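You operate a simulated robot arm through the tools that you are given. There is no shell and no other tool.

You run a simulated robot arm. Do the job below in one go: nothing can be reset, and whatever is moved stays where it is left.

## Task
Test the tube named on the checking card and sort it.
Fine: switch the lamp box on, stand the tube in it, press test; the display names the hole; switch off again.

Only the result counts: the job must be done as asked and must still hold three seconds after the hand-in. Knocking over, shifting, dropping, spilling or breaking anything else fails it.

## Robot
A 6-joint arm with a two-finger gripper, fixed in place. Base frame: the origin is at the foot of the arm, x ahead of it, y to its left, z up; the work surface is at about z = 740. Lengths are in mm, angles in degrees, forces in N, time in s.
Its first joint turns from -166.0 to 166.0 degrees. Payload 1.71 kg.
The TCP is the grasp point between the finger pads, 20 mm short of the fingertips. In the tool frame z runs along the fingers and y along their closing line. The gripper opens to 96 mm. The gripper's body begins 113 mm behind the TCP.
Orientation is that of the tool frame in the base frame, as a unit quaternion [w, x, y, z]. With the fingers straight down and closing along the base's y, the tool's x points along the base's -x, its y along +y and its z along -z.

## Interface
- The arm moves only by the tool drive_tool. Its argument "targets" is one flat list of numbers, 6 for each row, row after row: the shift along the tool's x, y, z in units of 100 mm (1.0 is 100 mm), then the turn, a rotation vector about the tool's x, y, z in units of 45 degrees (1.0 is 45 degrees). In form: [x, y, z, wx, wy, wz, x, y, z, wx, wy, wz, ...]. A call has 1 to 20 rows; each row is the pose to reach, as a shift and turn from the pose commanded when the call began, along the tool's axes at that moment. "gripper" is the opening, from 0 (shut) to 1 (fully open), set as the call begins (left out, the last holds). A call with a number of a shift or a turn outside -1 to 1 is refused whole. Rows are played at 5 a second. More than 50 mm and 8.6 degrees between two rows, or a gripper value outside its range, and nothing of the call is played. A pose out of reach is approached as far as the arm can. The call stops where the force on the tool passes 40 N (or 10 N more than at its start, if that is more) or the arm is blocked; 0.2 s more then pass. The fingers move at their own pace (about 45 mm/s each) and stop on an object; they squeeze with about 32 N. The grip force told is the motor's: it shows also when the fingers shut on nothing. Time passes only in rows, and 0.2 s behind the last, so rows that repeat a pose let the fingers close. It gives the time, the measured TCP pose, the force on the tool (base axes), the opening and the grip force at its end, in the units of the frame above (readings bear some noise), with the torque about the TCP (base axes, N m) and any sound that the robot's microphone picked up, and new pictures: "views" is both (left out), scene, wrist or none.
- Cameras (640 x 400 px; columns grow to the right, rows downward): "scene" is fixed at [400.7, -651.5, 1528.8]; the picture's right is [0.86, -0.51, 0.00], its down [-0.27, -0.45, -0.85] and it looks along [0.43, 0.73, -0.52] (base axes); focal length 338 px, centre (320, 200). "wrist" rides on the gripper at [66, 14, -145] in the tool frame; the picture's right is [-0.21, 0.98, 0.00], its down [-0.88, -0.18, -0.45] and it looks along [-0.44, -0.09, 0.90] (tool axes); focal length 275 px, centre (320, 200). There is no depth. A picture from a camera that has moved, and an enlarged one, comes with that camera's place and axes in the base frame and with its lens.
- slide_trunk(by): slides the trunk up (or, below 0, down) by that many mm; the arm rides with it, the base frame stays. It gives what a move gives, with no picture.
- inspect(camera, box): a new picture of the part [left, top, right, bottom] of that camera's present view, enlarged. No time passes.
- close_job(): hands the job in; it is judged then, once.

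Places have to be worked out from the pictures, the camera data and where the tool is seen. Open the gripper and draw the arm clear of the work before you hand the job in, unless the task says otherwise.

The tools are called after "Request:" as name(argument=value, ...) on one line, values as JSON. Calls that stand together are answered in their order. drive_tool: Moves the arm, as the interface text tells. Its arguments: {"type":"object","properties":{"targets":{"type":"array"},"gripper":{"type":"number"},"views":{"type":"string","enum":["both","scene","wrist","none"]}},"required":["targets"]} The other tools are called the same way: slide_trunk (by) slides the trunk up or down; inspect (camera, box) takes an enlarged picture of a part of a camera's view; close_job () hands the job in.

At the start:

```text
time_s: 0.0
tool_pos: [540.6, 23.3, 1130.2]
tcp_rot: [-0.001, -0.001, 1.0, 0.0]
wrist_force: [0.2, -0.2, 0.0]
ft_torque: [-0.02, -0.01, -0.04]
finger_gap: 96.1
finger_force: 0.2
trunk travel left (down, up): [-175.0, 215.0]
```

scene: 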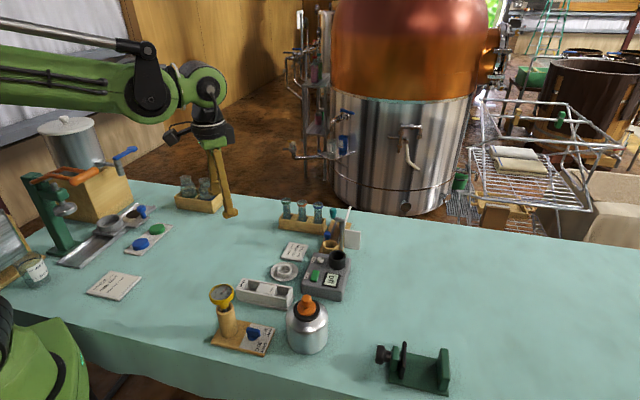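
wrist: 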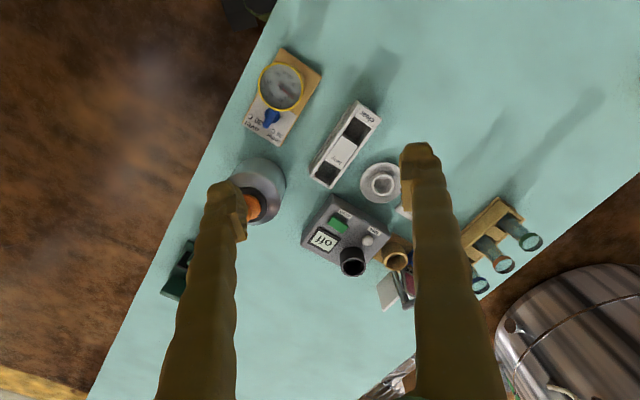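

I'll start by looking closely at the cards, the lamp box and the tube rack in the scene view.

Request:
inspect(camera="scene", box=[220, 190, 380, 310])

Request:
inspect(camera="scene", box=[0, 160, 240, 310])

Request:
inspect(camera="wrist", box=[290, 80, 450, 300])

```text
3.33 times, centred on (300, 250) of scene
camera zoom: at [400.7, -651.5, 1528.8], right [0.86, -0.51, 0.0], down [-0.27, -0.45, -0.85], along [0.43, 0.73, -0.52], focal length 1127 px, centre (387, 33)
```

zoom: 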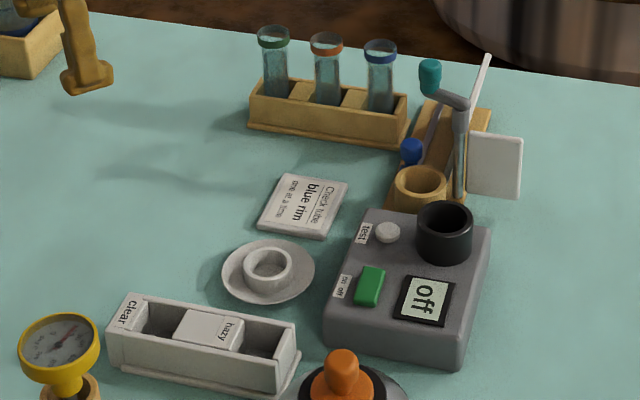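

```text
2.67 times, centred on (120, 235) of scene
camera zoom: at [400.7, -651.5, 1528.8], right [0.86, -0.51, 0.0], down [-0.27, -0.45, -0.85], along [0.43, 0.73, -0.52], focal length 901 px, centre (853, 107)
```

zoom: 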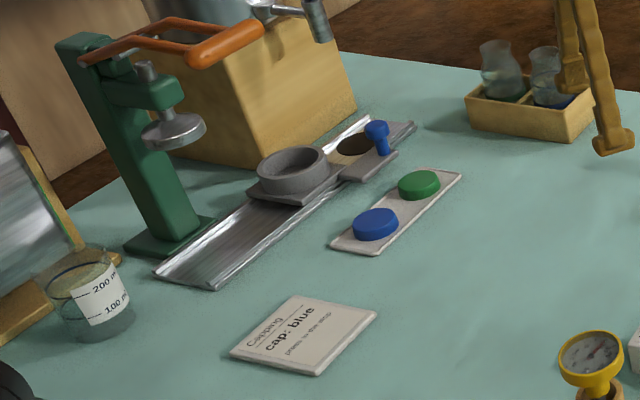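

```text
1.82 times, centred on (370, 190) of wrist
camera zoom: at [475.5, 37.0, 1274.7], right [0.21, 0.98, 0.0], down [0.88, -0.18, 0.44], along [0.43, -0.09, -0.9], focal length 500 px, centre (229, 218)
```

zoom: 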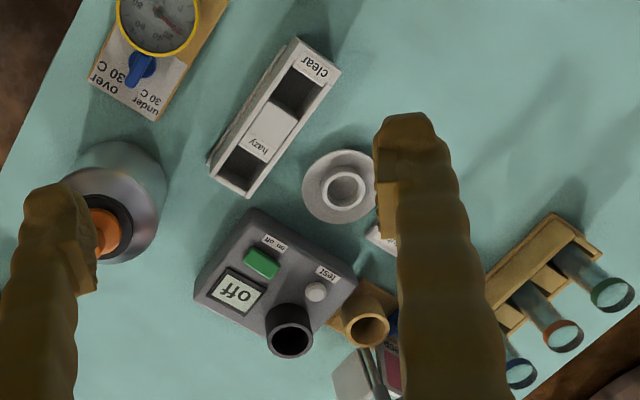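

The card seems to say "blue rim", and the blue-rimmed tube is the one on the right of the rack. I'll enlarge the card, box, rack and sorting holes further.

Request:
inspect(camera="scene", box=[275, 235, 315, 265])

Request:
inspect(camera="scene", box=[296, 235, 360, 305])

Request:
inspect(camera="scene", box=[275, 190, 365, 255])

Request:
inspect(camera="scene", box=[230, 255, 310, 315])

Request:
inspect(camera="wrist", box=[440, 180, 560, 310])

```text
13.33 times, centred on (295, 250) of scene
camera zoom: at [400.7, -651.5, 1528.8], right [0.86, -0.51, 0.0], down [-0.27, -0.45, -0.85], along [0.43, 0.73, -0.52], focal length 4506 px, centre (653, -467)
```

zoom: 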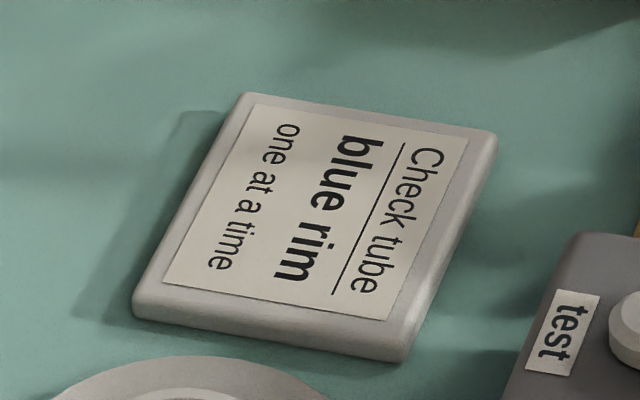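

```text
5.71 times, centred on (328, 270) of scene
camera zoom: at [400.7, -651.5, 1528.8], right [0.86, -0.51, 0.0], down [-0.27, -0.45, -0.85], along [0.43, 0.73, -0.52], focal length 1931 px, centre (274, -200)
```

zoom: 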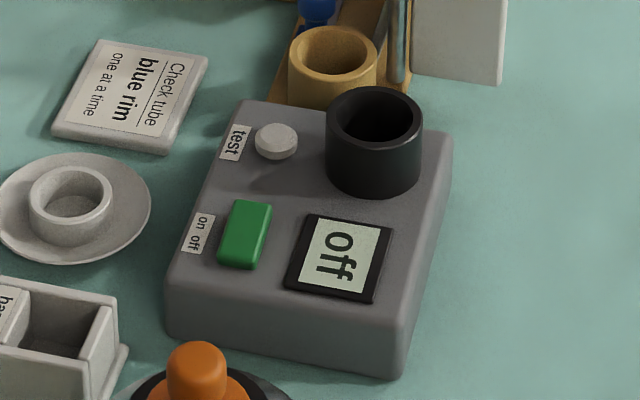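

```text
6.15 times, centred on (320, 222) of scene
camera zoom: at [400.7, -651.5, 1528.8], right [0.86, -0.51, 0.0], down [-0.27, -0.45, -0.85], along [0.43, 0.73, -0.52], focal length 2080 px, centre (320, 62)
```

zoom: 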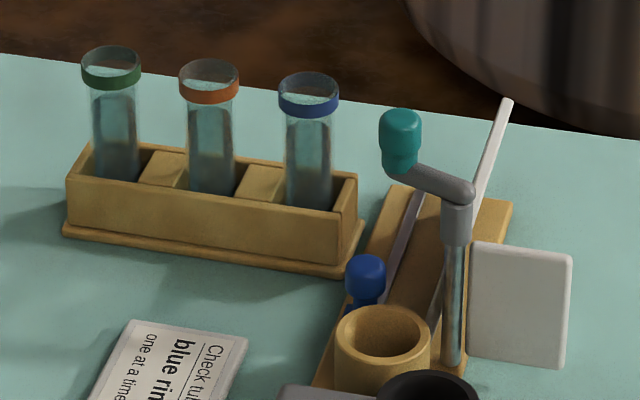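

```text
6.67 times, centred on (270, 285) of scene
camera zoom: at [400.7, -651.5, 1528.8], right [0.86, -0.51, 0.0], down [-0.27, -0.45, -0.85], along [0.43, 0.73, -0.52], focal length 2253 px, centre (653, -367)
```

zoom: 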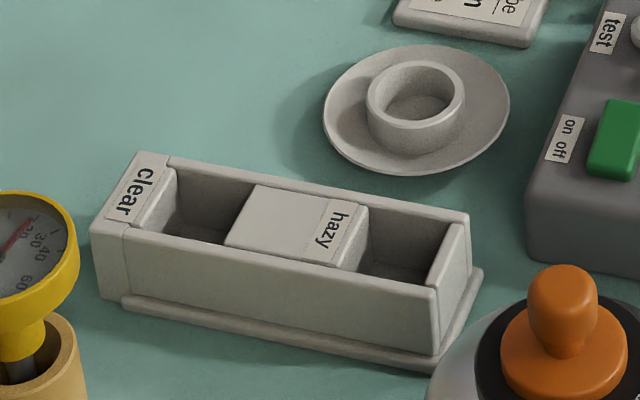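

```text
3.08 times, centred on (500, 245) of wrist
camera zoom: at [475.5, 37.0, 1274.7], right [0.21, 0.98, 0.0], down [0.88, -0.18, 0.44], along [0.43, -0.09, -0.9], focal length 847 px, centre (-234, 62)
```

zoom: 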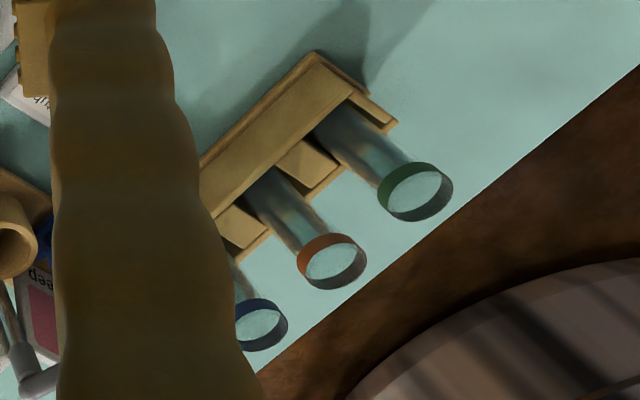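

The card says to check the tube with the **blue rim**. From two views I place its rim near (944, 279, 840), the lamp socket near (871, 30, 809) and the rocker near (776, 12, 780). I'll move the wrist camera closer to the lamp box for better detail.

Request:
drive_tool(targets=[-0.25, 0, 0.2, 0, 0, 0, -0.5, 0, 0.4, 0, 0, 0, -0.75, 0, 0.6, 0, 0, 0, -1.0, 0, 0.8, 0, 0, 0], views="none")

Request:
drive_tool(targets=[-0.25, 0.05, 0.2, 0, 0, 0, -0.5, 0.1, 0.4, 0, 0, 0, -0.75, 0.15, 0.6, 0, 0, 0, -1.0, 0.2, 0.8, 0, 0, 0], views="both")

```text
time_s: 1.0
tool_pos: [624.2, 22.6, 1059.4]
tcp_rot: [0.007, 0.0, 1.0, 0.0]
wrist_force: [-0.5, 0.4, -0.1]
ft_torque: [-0.01, -0.04, 0.02]
finger_gap: 96.1
finger_force: 0.1
trunk travel left (down, up): [-175.0, 215.0]
```

```text
time_s: 2.0
tool_pos: [725.8, 44.3, 979.6]
tcp_rot: [0.007, 0.0, 1.0, 0.0]
wrist_force: [-0.8, 0.0, 0.2]
ft_torque: [-0.01, 0.0, 0.02]
finger_gap: 96.1
finger_force: 0.1
trunk travel left (down, up): [-175.0, 215.0]
camera wrist: at [658.5, 58.3, 1122.4], right [0.21, 0.98, 0.0], down [0.87, -0.18, 0.46], along [0.45, -0.09, -0.89], focal length 275 px, centre (320, 200)
```

scene: 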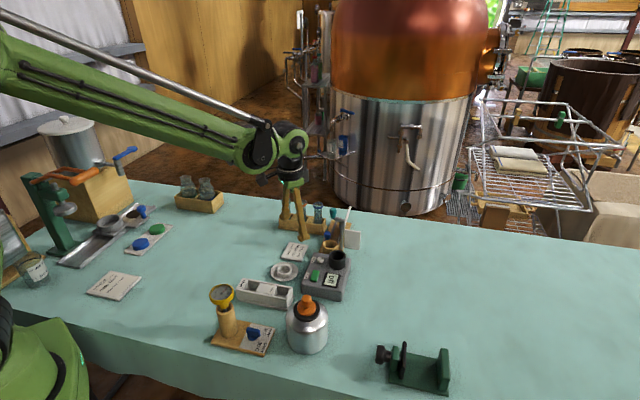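
wrist: 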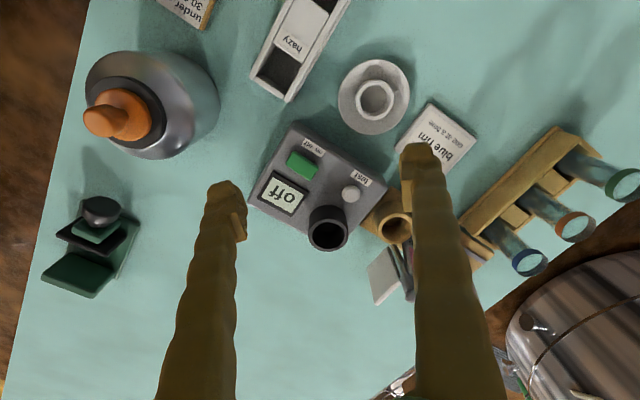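

The readings may lag behind the commanded pose, so I'll play a repeat row to let it settle, then zoom in on the box.

Request:
drive_tool(targets=[0, 0, 0, 0, 0, 0, 0, 0, 0, 0, 0, 0], views="wrist")

Request:
inspect(camera="wrist", box=[230, 100, 420, 260])

Request:
inspect(camera="wrist", box=[440, 100, 640, 300])

```text
time_s: 2.6
tool_pos: [725.8, 44.9, 979.0]
tcp_rot: [0.008, 0.0, 1.0, -0.001]
wrist_force: [-0.6, -0.8, -0.1]
ft_torque: [0.0, -0.01, 0.01]
finger_gap: 95.9
finger_force: 0.1
trunk travel left (down, up): [-175.0, 215.0]
camera wrist: at [658.6, 58.2, 1122.5], right [0.21, 0.98, 0.0], down [0.87, -0.18, 0.46], along [0.45, -0.09, -0.89], focal length 275 px, centre (320, 200)
```

wrist: 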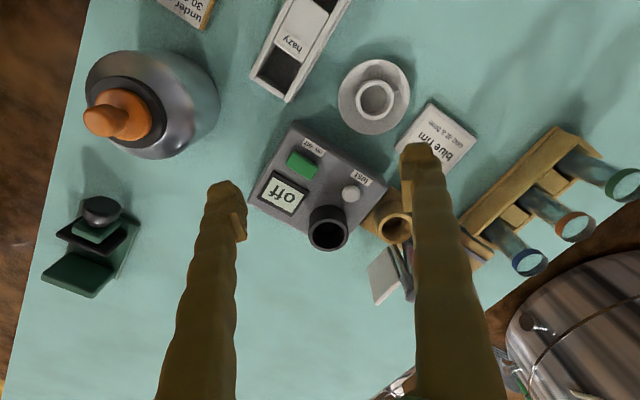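

```text
2.50 times, centred on (325, 180) of wrist
camera zoom: at [658.6, 58.2, 1122.5], right [0.21, 0.98, 0.0], down [0.87, -0.18, 0.46], along [0.45, -0.09, -0.89], focal length 688 px, centre (308, 250)
```

zoom: 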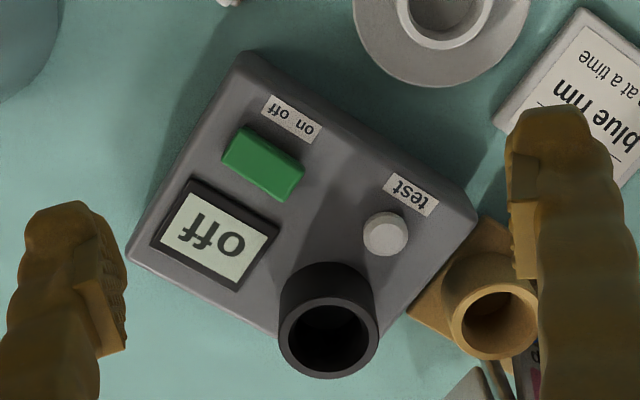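

```text
2.00 times, centred on (540, 200) of wrist
camera zoom: at [658.6, 58.2, 1122.5], right [0.21, 0.98, 0.0], down [0.87, -0.18, 0.46], along [0.45, -0.09, -0.89], focal length 551 px, centre (-120, 200)
```

zoom: 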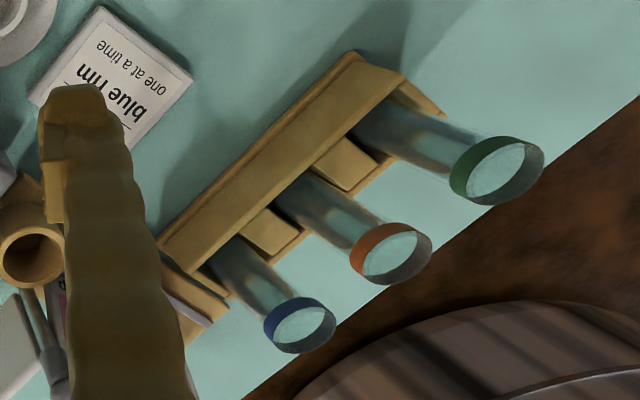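

The arm settles a bit short of the command, so I'll rely on measured values. I'll enlarge the rocker, the rack and the sorting box to see which end is raised and how high things stand.

Request:
inspect(camera="wrist", box=[280, 130, 345, 180])

Request:
inspect(camera="scene", box=[300, 260, 345, 290])

Request:
inspect(camera="wrist", box=[230, 0, 350, 110])

```text
8.00 times, centred on (312, 155) of wrist
camera zoom: at [658.6, 58.2, 1122.5], right [0.21, 0.98, 0.0], down [0.87, -0.18, 0.46], along [0.45, -0.09, -0.89], focal length 2202 px, centre (380, 560)
```

zoom: 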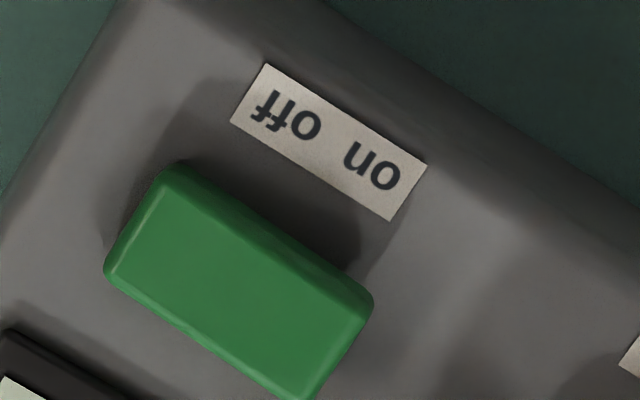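

```text
13.33 times, centred on (322, 275) of scene
camera zoom: at [400.7, -651.5, 1528.8], right [0.86, -0.51, 0.0], down [-0.27, -0.45, -0.85], along [0.43, 0.73, -0.52], focal length 4506 px, centre (287, -800)
```

zoom: 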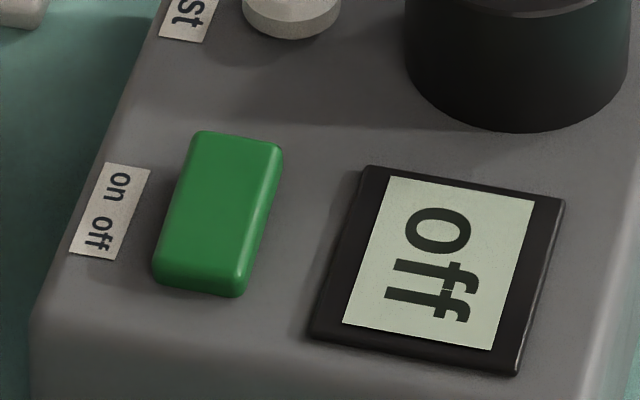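

```text
3.64 times, centred on (290, 55) of wrist
camera zoom: at [658.6, 58.2, 1122.5], right [0.21, 0.98, 0.0], down [0.87, -0.18, 0.46], along [0.45, -0.09, -0.89], focal length 1001 px, centre (429, 727)
```

zoom: 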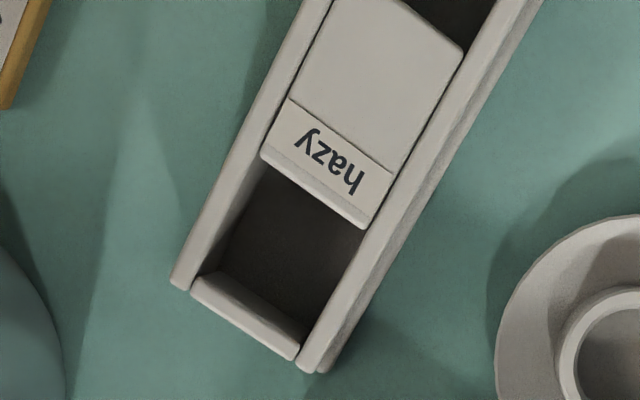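

The labels are clear: "clear" goes with the far-left hole and "hazy" with the right one. The rocker's "on" end is toward the test button, at about (789, 22). I'll close the fingers, turn the tool to line up with the box, and move above that end.

Request:
drive_tool(targets=[-0.1, -0.04, 0.16, 0, 0.0, 0.16, -0.21, -0.08, 0.33, 0, 0.01, 0.32, -0.31, -0.12, 0.5, 0, 0.01, 0.48, -0.41, -0.16, 0.66, 0, 0.02, 0.64, -0.52, -0.2, 0.83, 0, 0.02, 0.8, -0.62, -0.23, 0.95, 0, 0.02, 0.96, -0.62, -0.23, 0.95, 0, 0.02, 0.96], gripper=0, views="both")

```text
time_s: 4.2
tool_pos: [789.6, 21.0, 884.9]
tcp_rot: [-0.002, 0.368, 0.93, 0.002]
wrist_force: [0.3, 0.3, -0.2]
ft_torque: [-0.01, 0.0, 0.0]
finger_gap: 0.0
finger_force: 29.5
trunk travel left (down, up): [-175.0, 215.0]
camera wrist: at [751.2, 75.1, 1029.8], right [0.82, 0.57, 0.0], down [0.51, -0.74, 0.44], along [0.25, -0.36, -0.9], focal length 275 px, centre (320, 200)
```

scene: 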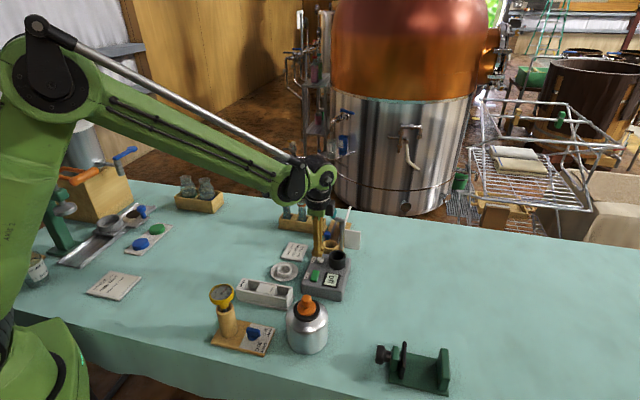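
wrist: 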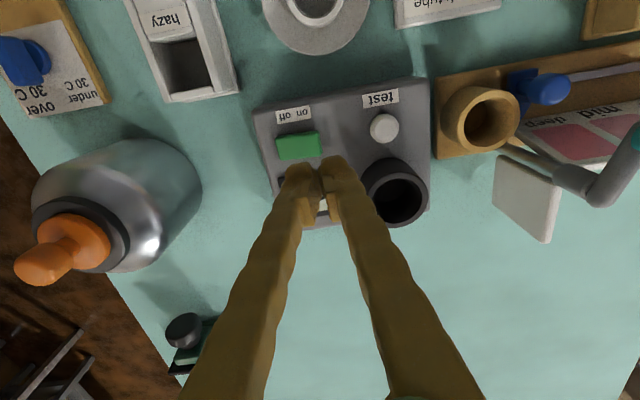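

The readings match the picture (fingertips where expected). I'll zoom in on the rocker and box from here to refine positions.

Request:
inspect(camera="wrist", box=[245, 70, 445, 235])

Request:
inspect(camera="wrist", box=[265, 95, 345, 165])

Request:
inspect(camera="scene", box=[290, 220, 360, 300])

Request:
inspect(camera="wrist", box=[430, 40, 640, 240])

```text
2.42 times, centred on (345, 152) of wrist
camera zoom: at [751.2, 75.1, 1029.8], right [0.82, 0.57, 0.0], down [0.51, -0.74, 0.44], along [0.25, -0.36, -0.9], focal length 667 px, centre (259, 315)
```

zoom: 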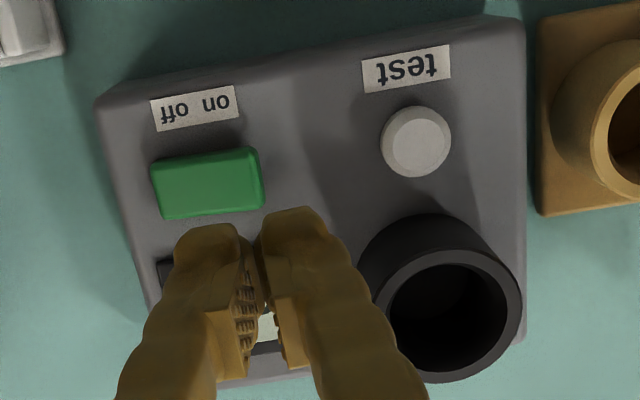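

```text
5.71 times, centred on (305, 130) of wrist
camera zoom: at [751.2, 75.1, 1029.8], right [0.82, 0.57, 0.0], down [0.51, -0.74, 0.44], along [0.25, -0.36, -0.9], focal length 1573 px, centre (406, 600)
```

zoom: 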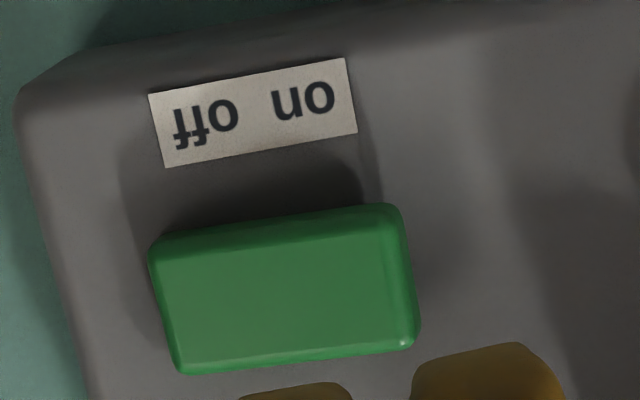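

```text
5.00 times, centred on (325, 260) of scene
camera zoom: at [400.7, -651.5, 1528.8], right [0.86, -0.51, 0.0], down [-0.27, -0.45, -0.85], along [0.43, 0.73, -0.52], focal length 1690 px, centre (295, -100)
```

zoom: 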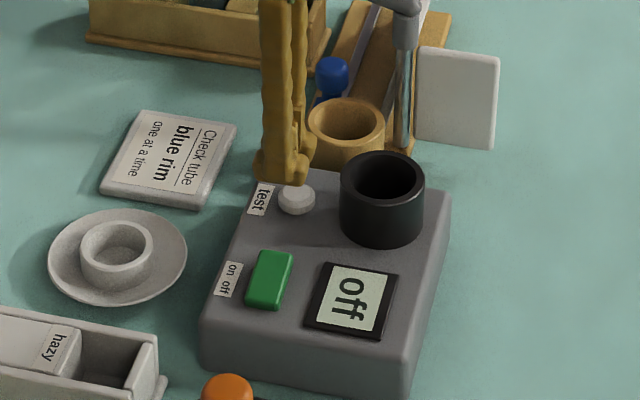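

```text
2.00 times, centred on (535, 140) of wrist
camera zoom: at [751.2, 75.1, 1029.8], right [0.82, 0.57, 0.0], down [0.51, -0.74, 0.44], along [0.25, -0.36, -0.9], focal length 551 px, centre (-110, 320)
```

zoom: 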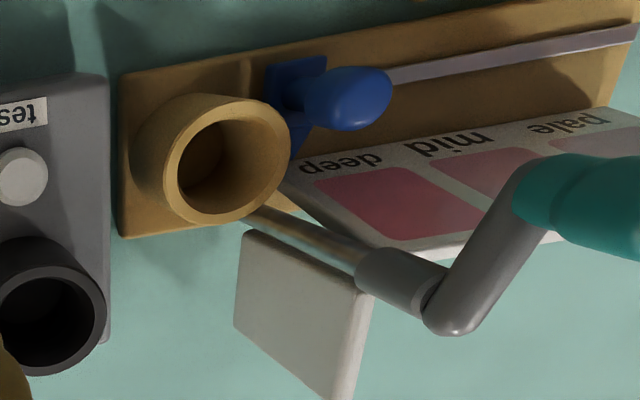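

The rocker's centre comes out at about (774, 10), with its "on" end toward (788, 24). I'll shift slightly to press near (786, 22) and descend to about 18 mm above it.

Request:
drive_tool(targets=[0.035, -0.02, 0.2, 0, 0, 0, 0.035, -0.02, 0.4, 0, 0, 0, 0.035, -0.02, 0.6, 0, 0, 0, 0.035, -0.02, 0.6, 0, 0, 0], views="both")

Request:
inspect(camera="scene", box=[290, 220, 360, 300])

Request:
inspect(camera="wrist", box=[230, 60, 410, 220])

```text
time_s: 5.2
tool_pos: [785.4, 23.2, 827.0]
tcp_rot: [-0.002, 0.368, 0.93, 0.003]
wrist_force: [0.0, -0.3, 0.5]
ft_torque: [0.02, 0.01, 0.0]
finger_gap: 0.0
finger_force: 29.6
trunk travel left (down, up): [-175.0, 215.0]
camera wrist: at [747.7, 77.4, 971.6], right [0.82, 0.57, 0.0], down [0.51, -0.74, 0.44], along [0.25, -0.36, -0.9], focal length 275 px, centre (320, 200)
```

scene: 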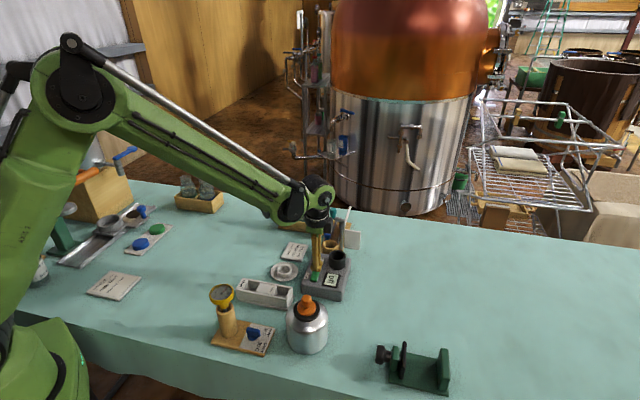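
wrist: 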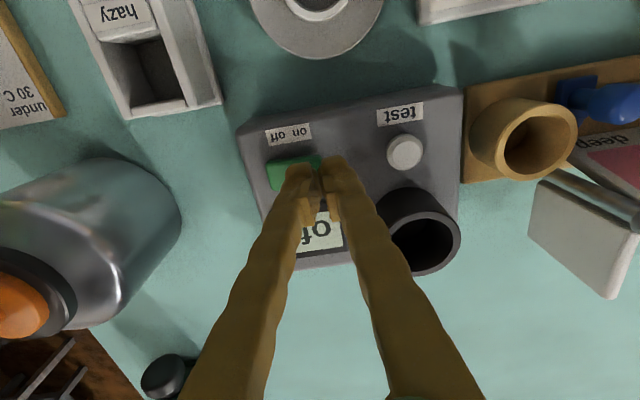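

```text
5.00 times, centred on (325, 260) of scene
camera zoom: at [400.7, -651.5, 1528.8], right [0.86, -0.51, 0.0], down [-0.27, -0.45, -0.85], along [0.43, 0.73, -0.52], focal length 1690 px, centre (295, -100)
```

zoom: 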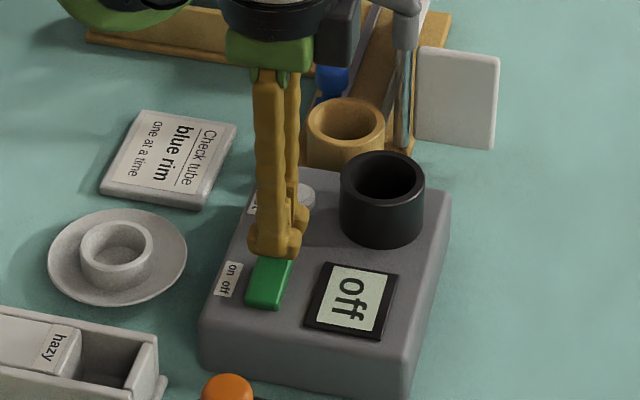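

```text
2.50 times, centred on (320, 140) of wrist
camera zoom: at [747.7, 77.4, 971.6], right [0.82, 0.57, 0.0], down [0.51, -0.74, 0.44], along [0.25, -0.36, -0.9], focal length 688 px, centre (320, 350)
```

zoom: 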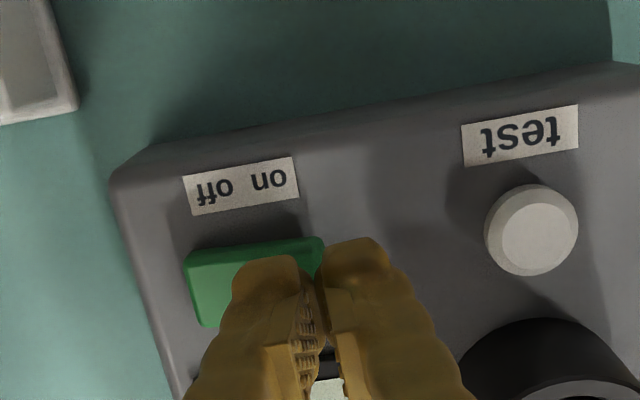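

The fingertips are right above the "on" end, about 20 mm over it. I'll ease 2 mm inward and press down slowly, watching the force.

Request:
drive_tool(targets=[0, -0.02, 0.08, 0, 0, 0, 0, -0.02, 0.13, 0, 0, 0, 0, -0.02, 0.16, 0, 0, 0, 0, -0.02, 0.19, 0, 0, 0, 0, -0.02, 0.21, 0, 0, 0], views="none")

Request:
inspect(camera="scene", box=[290, 220, 360, 300])

```text
time_s: 6.1
tool_pos: [771.4, 21.9, 825.7]
tcp_rot: [0.007, 0.367, 0.93, 0.005]
wrist_force: [-0.8, 0.7, 1.6]
ft_torque: [-0.02, -0.11, 0.01]
finger_gap: 0.2
finger_force: 29.3
trunk travel left (down, up): [-175.0, 215.0]
stopped in row 4: the force on the tool passed its limit at 47 N (the readings are from after the stop); the commanded pose is now the measured one
```

```text
5.00 times, centred on (325, 260) of scene
camera zoom: at [400.7, -651.5, 1528.8], right [0.86, -0.51, 0.0], down [-0.27, -0.45, -0.85], along [0.43, 0.73, -0.52], focal length 1690 px, centre (295, -100)
```

zoom: 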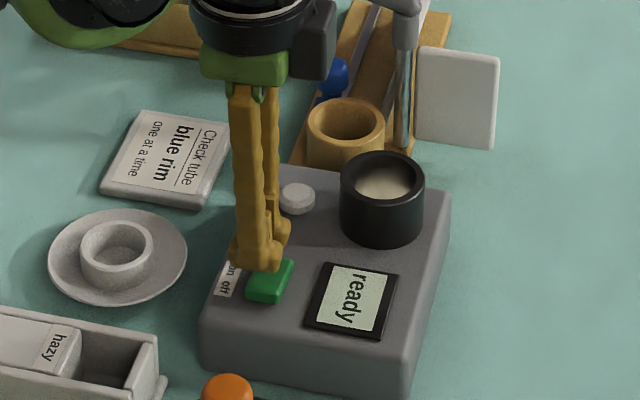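

The display now reads "ready" and the socket is lit, so the box is on. I'll lift straight up, then turn and move toward the rack to look at the blue-rimmed tube.

Request:
drive_tool(targets=[0, 0, -0.4, 0, 0, -0.17, 0, 0, -0.8, 0, 0, -0.34, 0.03, 0.18, -1.0, 0, 0, -0.51, 0.06, 0.36, -1.0, 0, 0, -0.68, 0.09, 0.54, -1.0, 0, 0, -0.84, 0.12, 0.71, -1.0, 0, 0, -1.0], views="scene")

```text
time_s: 7.5
tool_pos: [812.4, 81.0, 923.6]
tcp_rot: [0.008, -0.017, 1.0, 0.003]
wrist_force: [0.3, -0.4, -0.1]
ft_torque: [0.01, 0.0, -0.02]
finger_gap: 0.1
finger_force: 29.2
trunk travel left (down, up): [-175.0, 215.0]
```

scene: 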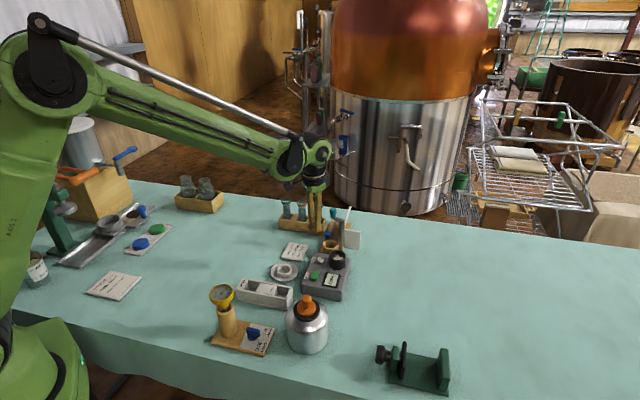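

Box is still "ready". Next I'll turn another 45° and move toward the rack with the gripper opening, levelling the tool on the way.

Request:
drive_tool(targets=[-0.1, 0.16, -0.05, 0, 0.004, -0.17, -0.21, 0.32, -0.1, 0, 0.008, -0.34, -0.32, 0.48, -0.1, 0, 0.012, -0.51, -0.42, 0.64, -0.1, 0, 0.016, -0.68, -0.53, 0.8, -0.1, 0, 0.02, -0.84, -0.63, 0.96, -0.1, 0, 0.023, -1.0, -0.63, 0.96, -0.1, 0, 0.023, -1.0], gripper=1, views="both")

Request:
inspect(camera="wrist", box=[200, 130, 460, 400])

```text
time_s: 9.1
tool_pos: [870.9, 178.9, 937.3]
tcp_rot: [-0.001, -0.398, 0.918, 0.0]
wrist_force: [0.6, 0.3, -1.0]
ft_torque: [0.02, 0.02, -0.01]
finger_gap: 96.2
finger_force: 0.0
trunk travel left (down, up): [-175.0, 215.0]
camera wrist: at [816.7, 140.6, 1081.0], right [-0.57, 0.82, 0.0], down [0.73, 0.52, 0.44], along [0.36, 0.25, -0.9], focal length 275 px, centre (320, 200)
```

scene: 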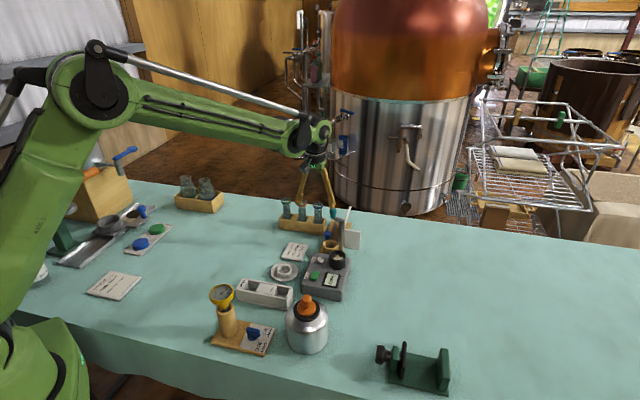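
wrist: 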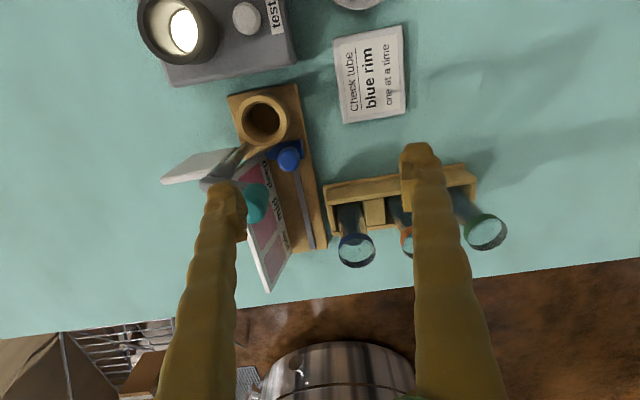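

```text
1.48 times, centred on (330, 265) of wrist
camera zoom: at [816.7, 140.6, 1081.0], right [-0.57, 0.82, 0.0], down [0.73, 0.52, 0.44], along [0.36, 0.25, -0.9], focal length 408 px, centre (305, 104)
```

zoom: 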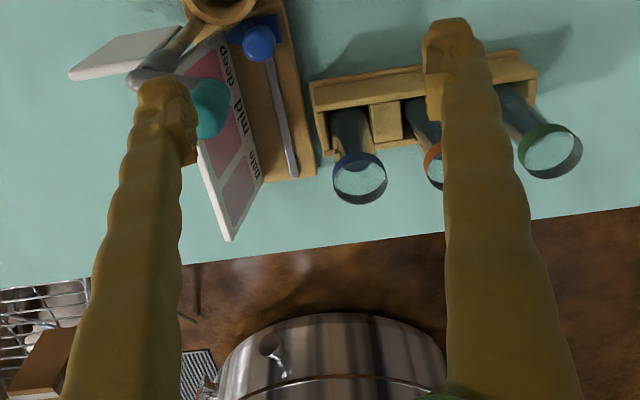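

From four views I now put the blue rim at about (938, 271, 847) and the rack top near z 775. I'll narrow the opening to about 56 mm so the finger fits between the tubes, and slide over it at the current height.

Request:
drive_tool(targets=[0, 0, 0, 0, 0, 0, -0.2, 0.02, 0, 0, 0, 0, -0.4, 0.04, 0, 0, 0, 0, -0.6, 0.07, 0, 0, 0, 0, -0.8, 0.1, 0, 0, 0, 0, -0.95, 0.12, 0, 0, 0, 0, -0.95, 0.12, 0, 0, 0, 0], gripper=0.58, views="both")

Request:
inspect(camera="wrist", box=[220, 80, 420, 240])

Request:
inspect(camera="scene", box=[260, 140, 380, 260])

```text
time_s: 10.7
tool_pos: [928.0, 254.1, 935.3]
tcp_rot: [-0.001, -0.397, 0.918, 0.0]
wrist_force: [0.9, -0.8, -0.4]
ft_torque: [-0.01, 0.0, 0.0]
finger_gap: 55.7
finger_force: 0.0
trunk travel left (down, up): [-175.0, 215.0]
camera wrist: at [874.1, 216.3, 1080.3], right [-0.57, 0.82, 0.0], down [0.73, 0.51, 0.44], along [0.36, 0.25, -0.9], focal length 275 px, centre (320, 200)
```

scene: 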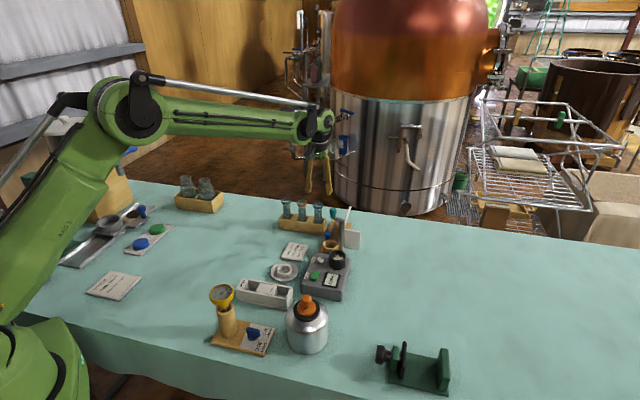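
wrist: 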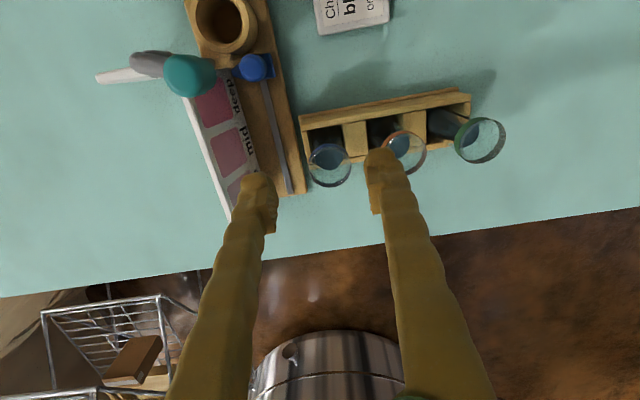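

```text
2.50 times, centred on (320, 160) of wrist
camera zoom: at [874.1, 216.3, 1080.3], right [-0.57, 0.82, 0.0], down [0.73, 0.51, 0.44], along [0.36, 0.25, -0.9], focal length 688 px, centre (320, 300)
```

zoom: 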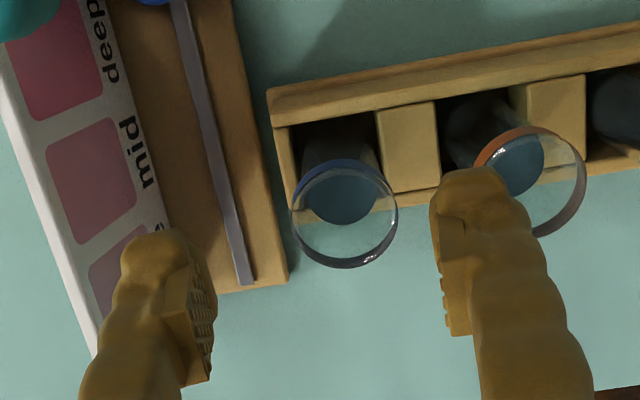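

```text
3.33 times, centred on (320, 200) of scene
camera zoom: at [400.7, -651.5, 1528.8], right [0.86, -0.51, 0.0], down [-0.27, -0.45, -0.85], along [0.43, 0.73, -0.52], focal length 1127 px, centre (320, 200)
```

zoom: 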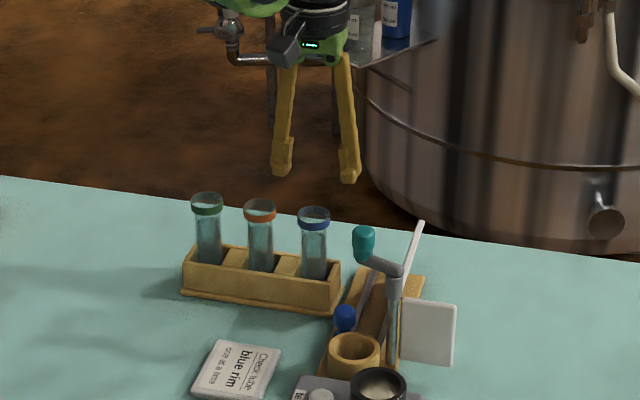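

The tool axis is about 15 mm short of the tube along the approach and 6 mm off across it; the refined rim centre is about (934.5, 269.5). I'll correct this and come down to leave the tips about 25 mm above the rim.

Request:
drive_tool(targets=[-0.08, 0.03, 0.1, 0, 0, 0, -0.15, 0.06, 0.25, 0, 0, 0, -0.15, 0.06, 0.4, 0, 0, 0, -0.15, 0.06, 0.4, 0, 0, 0], views="both")

Request:
inspect(camera="wrist", box=[220, 80, 420, 240])

Request:
inspect(camera="scene", box=[270, 160, 370, 250])

```text
time_s: 11.7
tool_pos: [933.1, 270.1, 895.6]
tcp_rot: [-0.001, -0.398, 0.918, -0.001]
wrist_force: [0.3, 0.9, 0.7]
ft_torque: [0.0, 0.02, -0.01]
finger_gap: 55.6
finger_force: 0.0
trunk travel left (down, up): [-175.0, 215.0]
camera wrist: at [879.8, 231.6, 1040.7], right [-0.57, 0.82, 0.0], down [0.73, 0.51, 0.44], along [0.36, 0.25, -0.9], focal length 275 px, centre (320, 200)
```

scene: 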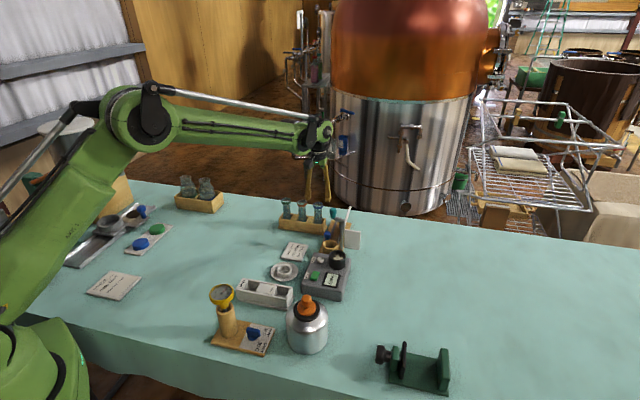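
wrist: 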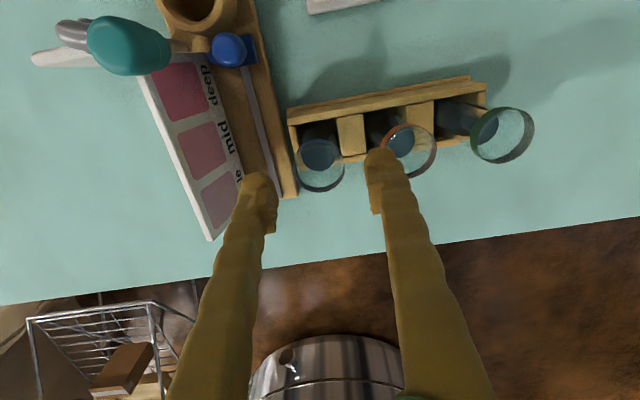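

```text
2.50 times, centred on (320, 160) of wrist
camera zoom: at [879.8, 231.6, 1040.7], right [-0.57, 0.82, 0.0], down [0.73, 0.51, 0.44], along [0.36, 0.25, -0.9], focal length 688 px, centre (320, 300)
```

zoom: 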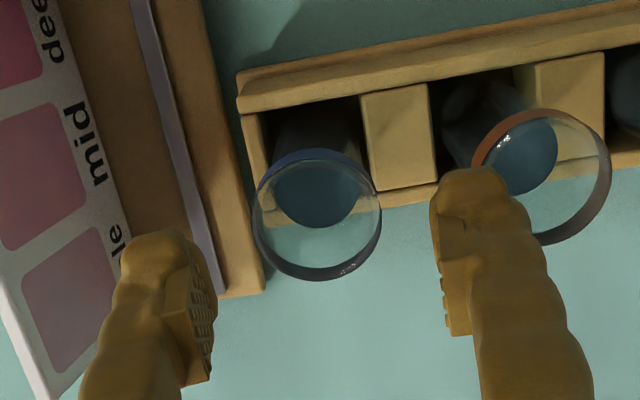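

```text
4.44 times, centred on (320, 205) of scene
camera zoom: at [400.7, -651.5, 1528.8], right [0.86, -0.51, 0.0], down [-0.27, -0.45, -0.85], along [0.43, 0.73, -0.52], focal length 1502 px, centre (320, 178)
```

zoom: 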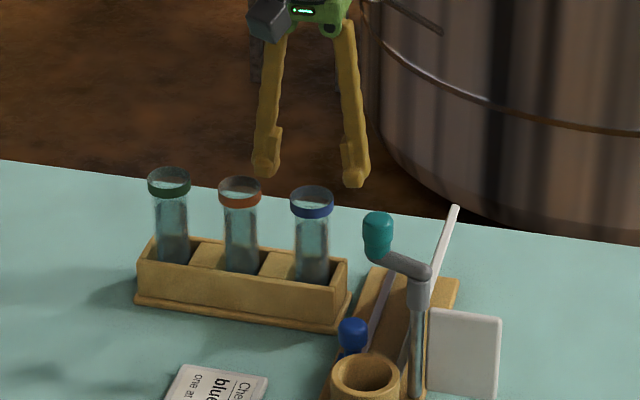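

The tube sits within about 2 mm of the tool axis, with its rim top near z 850. I'll narrow the opening to about 51 mm and lower partway so the fingers straddle the rim, then check.

Request:
drive_tool(targets=[0.01, 0, 0, 0, 0, 0, 0.015, 0, 0.1, 0, 0, 0, 0.015, 0, 0.2, 0, 0, 0, 0.015, 0, 0.3, 0, 0, 0, 0.015, 0, 0.4, 0, 0, 0, 0.015, 0, 0.5, 0, 0, 0, 0.015, 0, 0.5, 0, 0, 0], gripper=0.53, views="both")

Request:
inspect(camera="wrist", box=[220, 80, 420, 240])

Request:
inspect(camera="scene", box=[270, 160, 370, 250])

```text
time_s: 13.3
tool_pos: [932.9, 270.0, 845.9]
tcp_rot: [-0.001, -0.398, 0.917, 0.0]
wrist_force: [0.3, -0.8, 0.3]
ft_torque: [-0.02, 0.0, 0.0]
finger_gap: 51.1
finger_force: 0.0
trunk travel left (down, up): [-175.0, 215.0]
camera wrist: at [878.2, 231.3, 991.0], right [-0.57, 0.82, 0.0], down [0.73, 0.51, 0.44], along [0.36, 0.25, -0.9], focal length 275 px, centre (320, 200)
```

scene: 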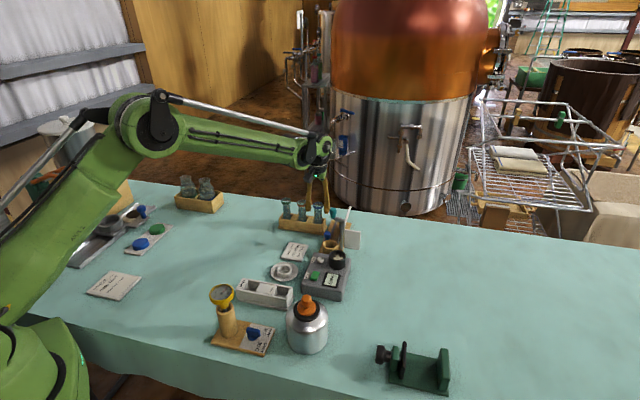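
wrist: 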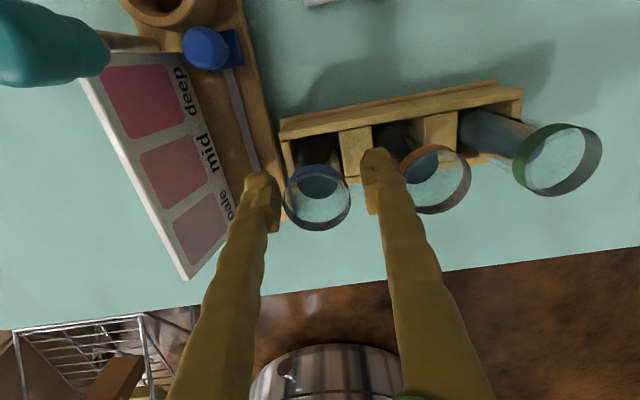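

```text
2.50 times, centred on (320, 160) of wrist
camera zoom: at [878.2, 231.3, 991.0], right [-0.57, 0.82, 0.0], down [0.73, 0.51, 0.44], along [0.36, 0.25, -0.9], focal length 688 px, centre (320, 300)
```

zoom: 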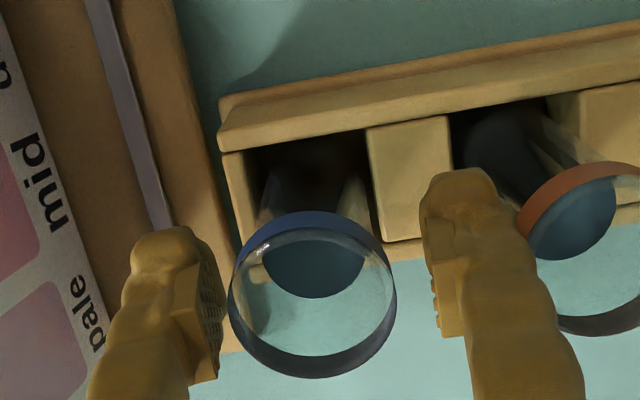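

```text
4.44 times, centred on (320, 205) of scene
camera zoom: at [400.7, -651.5, 1528.8], right [0.86, -0.51, 0.0], down [-0.27, -0.45, -0.85], along [0.43, 0.73, -0.52], focal length 1502 px, centre (320, 178)
```

zoom: 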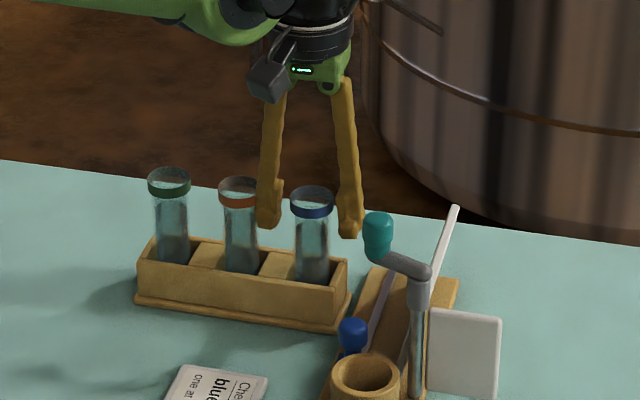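

The fingers straddle the rim cleanly, with the tube centred and the orange tube clear. I'll make a 1–2 mm correction and descend to grip the body below the rim at z of about 812.

Request:
drive_tool(targets=[0.01, -0.012, 0.05, 0, 0, 0, 0.015, -0.012, 0.12, 0, 0, 0, 0.015, -0.012, 0.19, 0, 0, 0, 0.015, -0.012, 0.26, 0, 0, 0, 0.015, -0.012, 0.33, 0, 0, 0, 0.015, -0.012, 0.33, 0, 0, 0], views="both")

Request:
inspect(camera="wrist", box=[220, 80, 420, 240])

Request:
inspect(camera="scene", box=[270, 160, 370, 250])

```text
time_s: 14.7
tool_pos: [930.2, 266.9, 813.3]
tcp_rot: [0.0, -0.398, 0.917, 0.0]
wrist_force: [-0.3, -0.2, 0.0]
ft_torque: [0.01, -0.03, 0.0]
finger_gap: 50.7
finger_force: 0.1
trunk travel left (down, up): [-175.0, 215.0]
camera wrist: at [876.7, 229.2, 957.4], right [-0.57, 0.82, 0.0], down [0.73, 0.51, 0.44], along [0.36, 0.25, -0.9], focal length 275 px, centre (320, 200)
```

scene: 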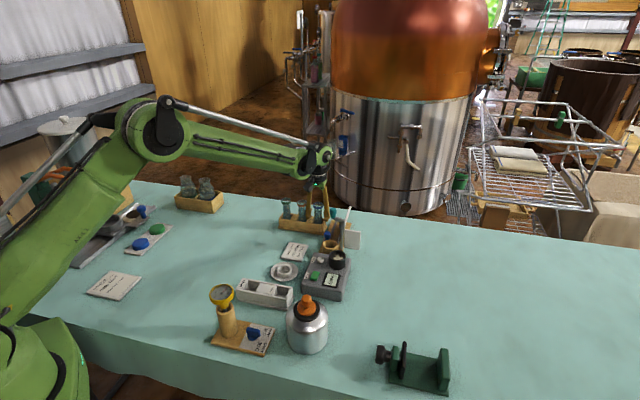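
wrist: 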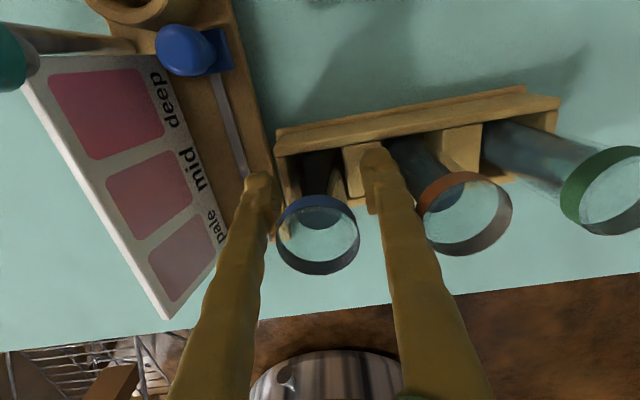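

```text
2.50 times, centred on (320, 160) of wrist
camera zoom: at [876.7, 229.2, 957.4], right [-0.57, 0.82, 0.0], down [0.73, 0.51, 0.44], along [0.36, 0.25, -0.9], focal length 688 px, centre (320, 300)
```

zoom: 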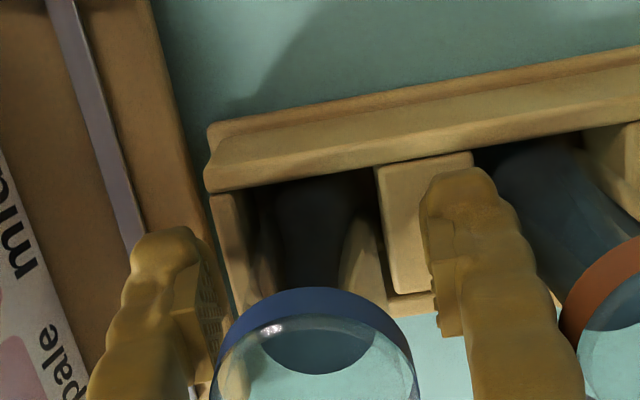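

```text
4.44 times, centred on (320, 205) of scene
camera zoom: at [400.7, -651.5, 1528.8], right [0.86, -0.51, 0.0], down [-0.27, -0.45, -0.85], along [0.43, 0.73, -0.52], focal length 1502 px, centre (320, 178)
```

zoom: 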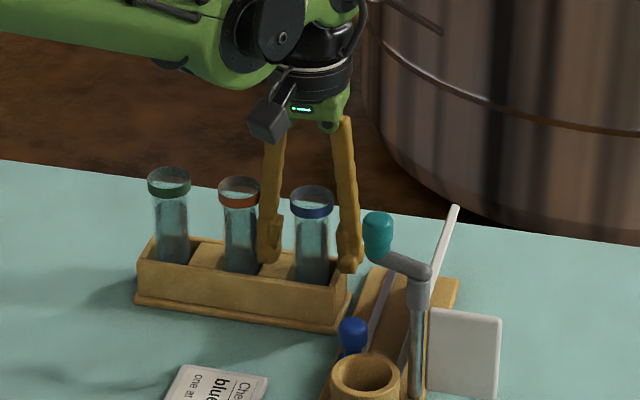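

The tube is centred between the fingers within 1 mm, and the tips are above the rack's dividers. I'll close on the tube body.

Request:
drive_tool(targets=[0, 0, 0, 0, 0, 0, 0, 0, 0, 0, 0, 0, 0, 0, 0, 0, 0, 0, 0, 0, 0, 0, 0, 0], gripper=0.2, views="wrist")

Request:
inspect(camera="scene", box=[270, 160, 370, 250])

```text
time_s: 15.7
tool_pos: [930.5, 266.9, 812.4]
tcp_rot: [-0.001, -0.398, 0.918, 0.0]
wrist_force: [0.1, 0.6, 1.1]
ft_torque: [0.03, -0.01, 0.0]
finger_gap: 33.3
finger_force: 32.4
trunk travel left (down, up): [-175.0, 215.0]
camera wrist: at [876.6, 229.2, 957.5], right [-0.57, 0.82, 0.0], down [0.73, 0.51, 0.44], along [0.36, 0.25, -0.9], focal length 275 px, centre (320, 200)
```

wrist: 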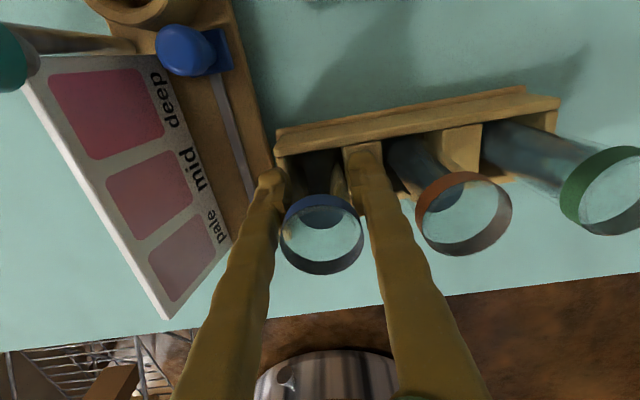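

```text
4.44 times, centred on (320, 205) of scene
camera zoom: at [400.7, -651.5, 1528.8], right [0.86, -0.51, 0.0], down [-0.27, -0.45, -0.85], along [0.43, 0.73, -0.52], focal length 1502 px, centre (320, 178)
```

zoom: 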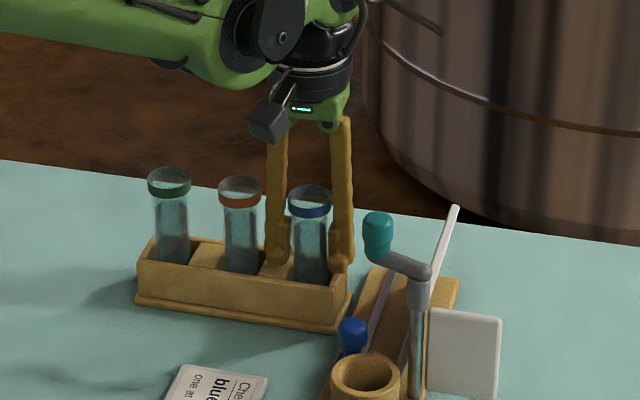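

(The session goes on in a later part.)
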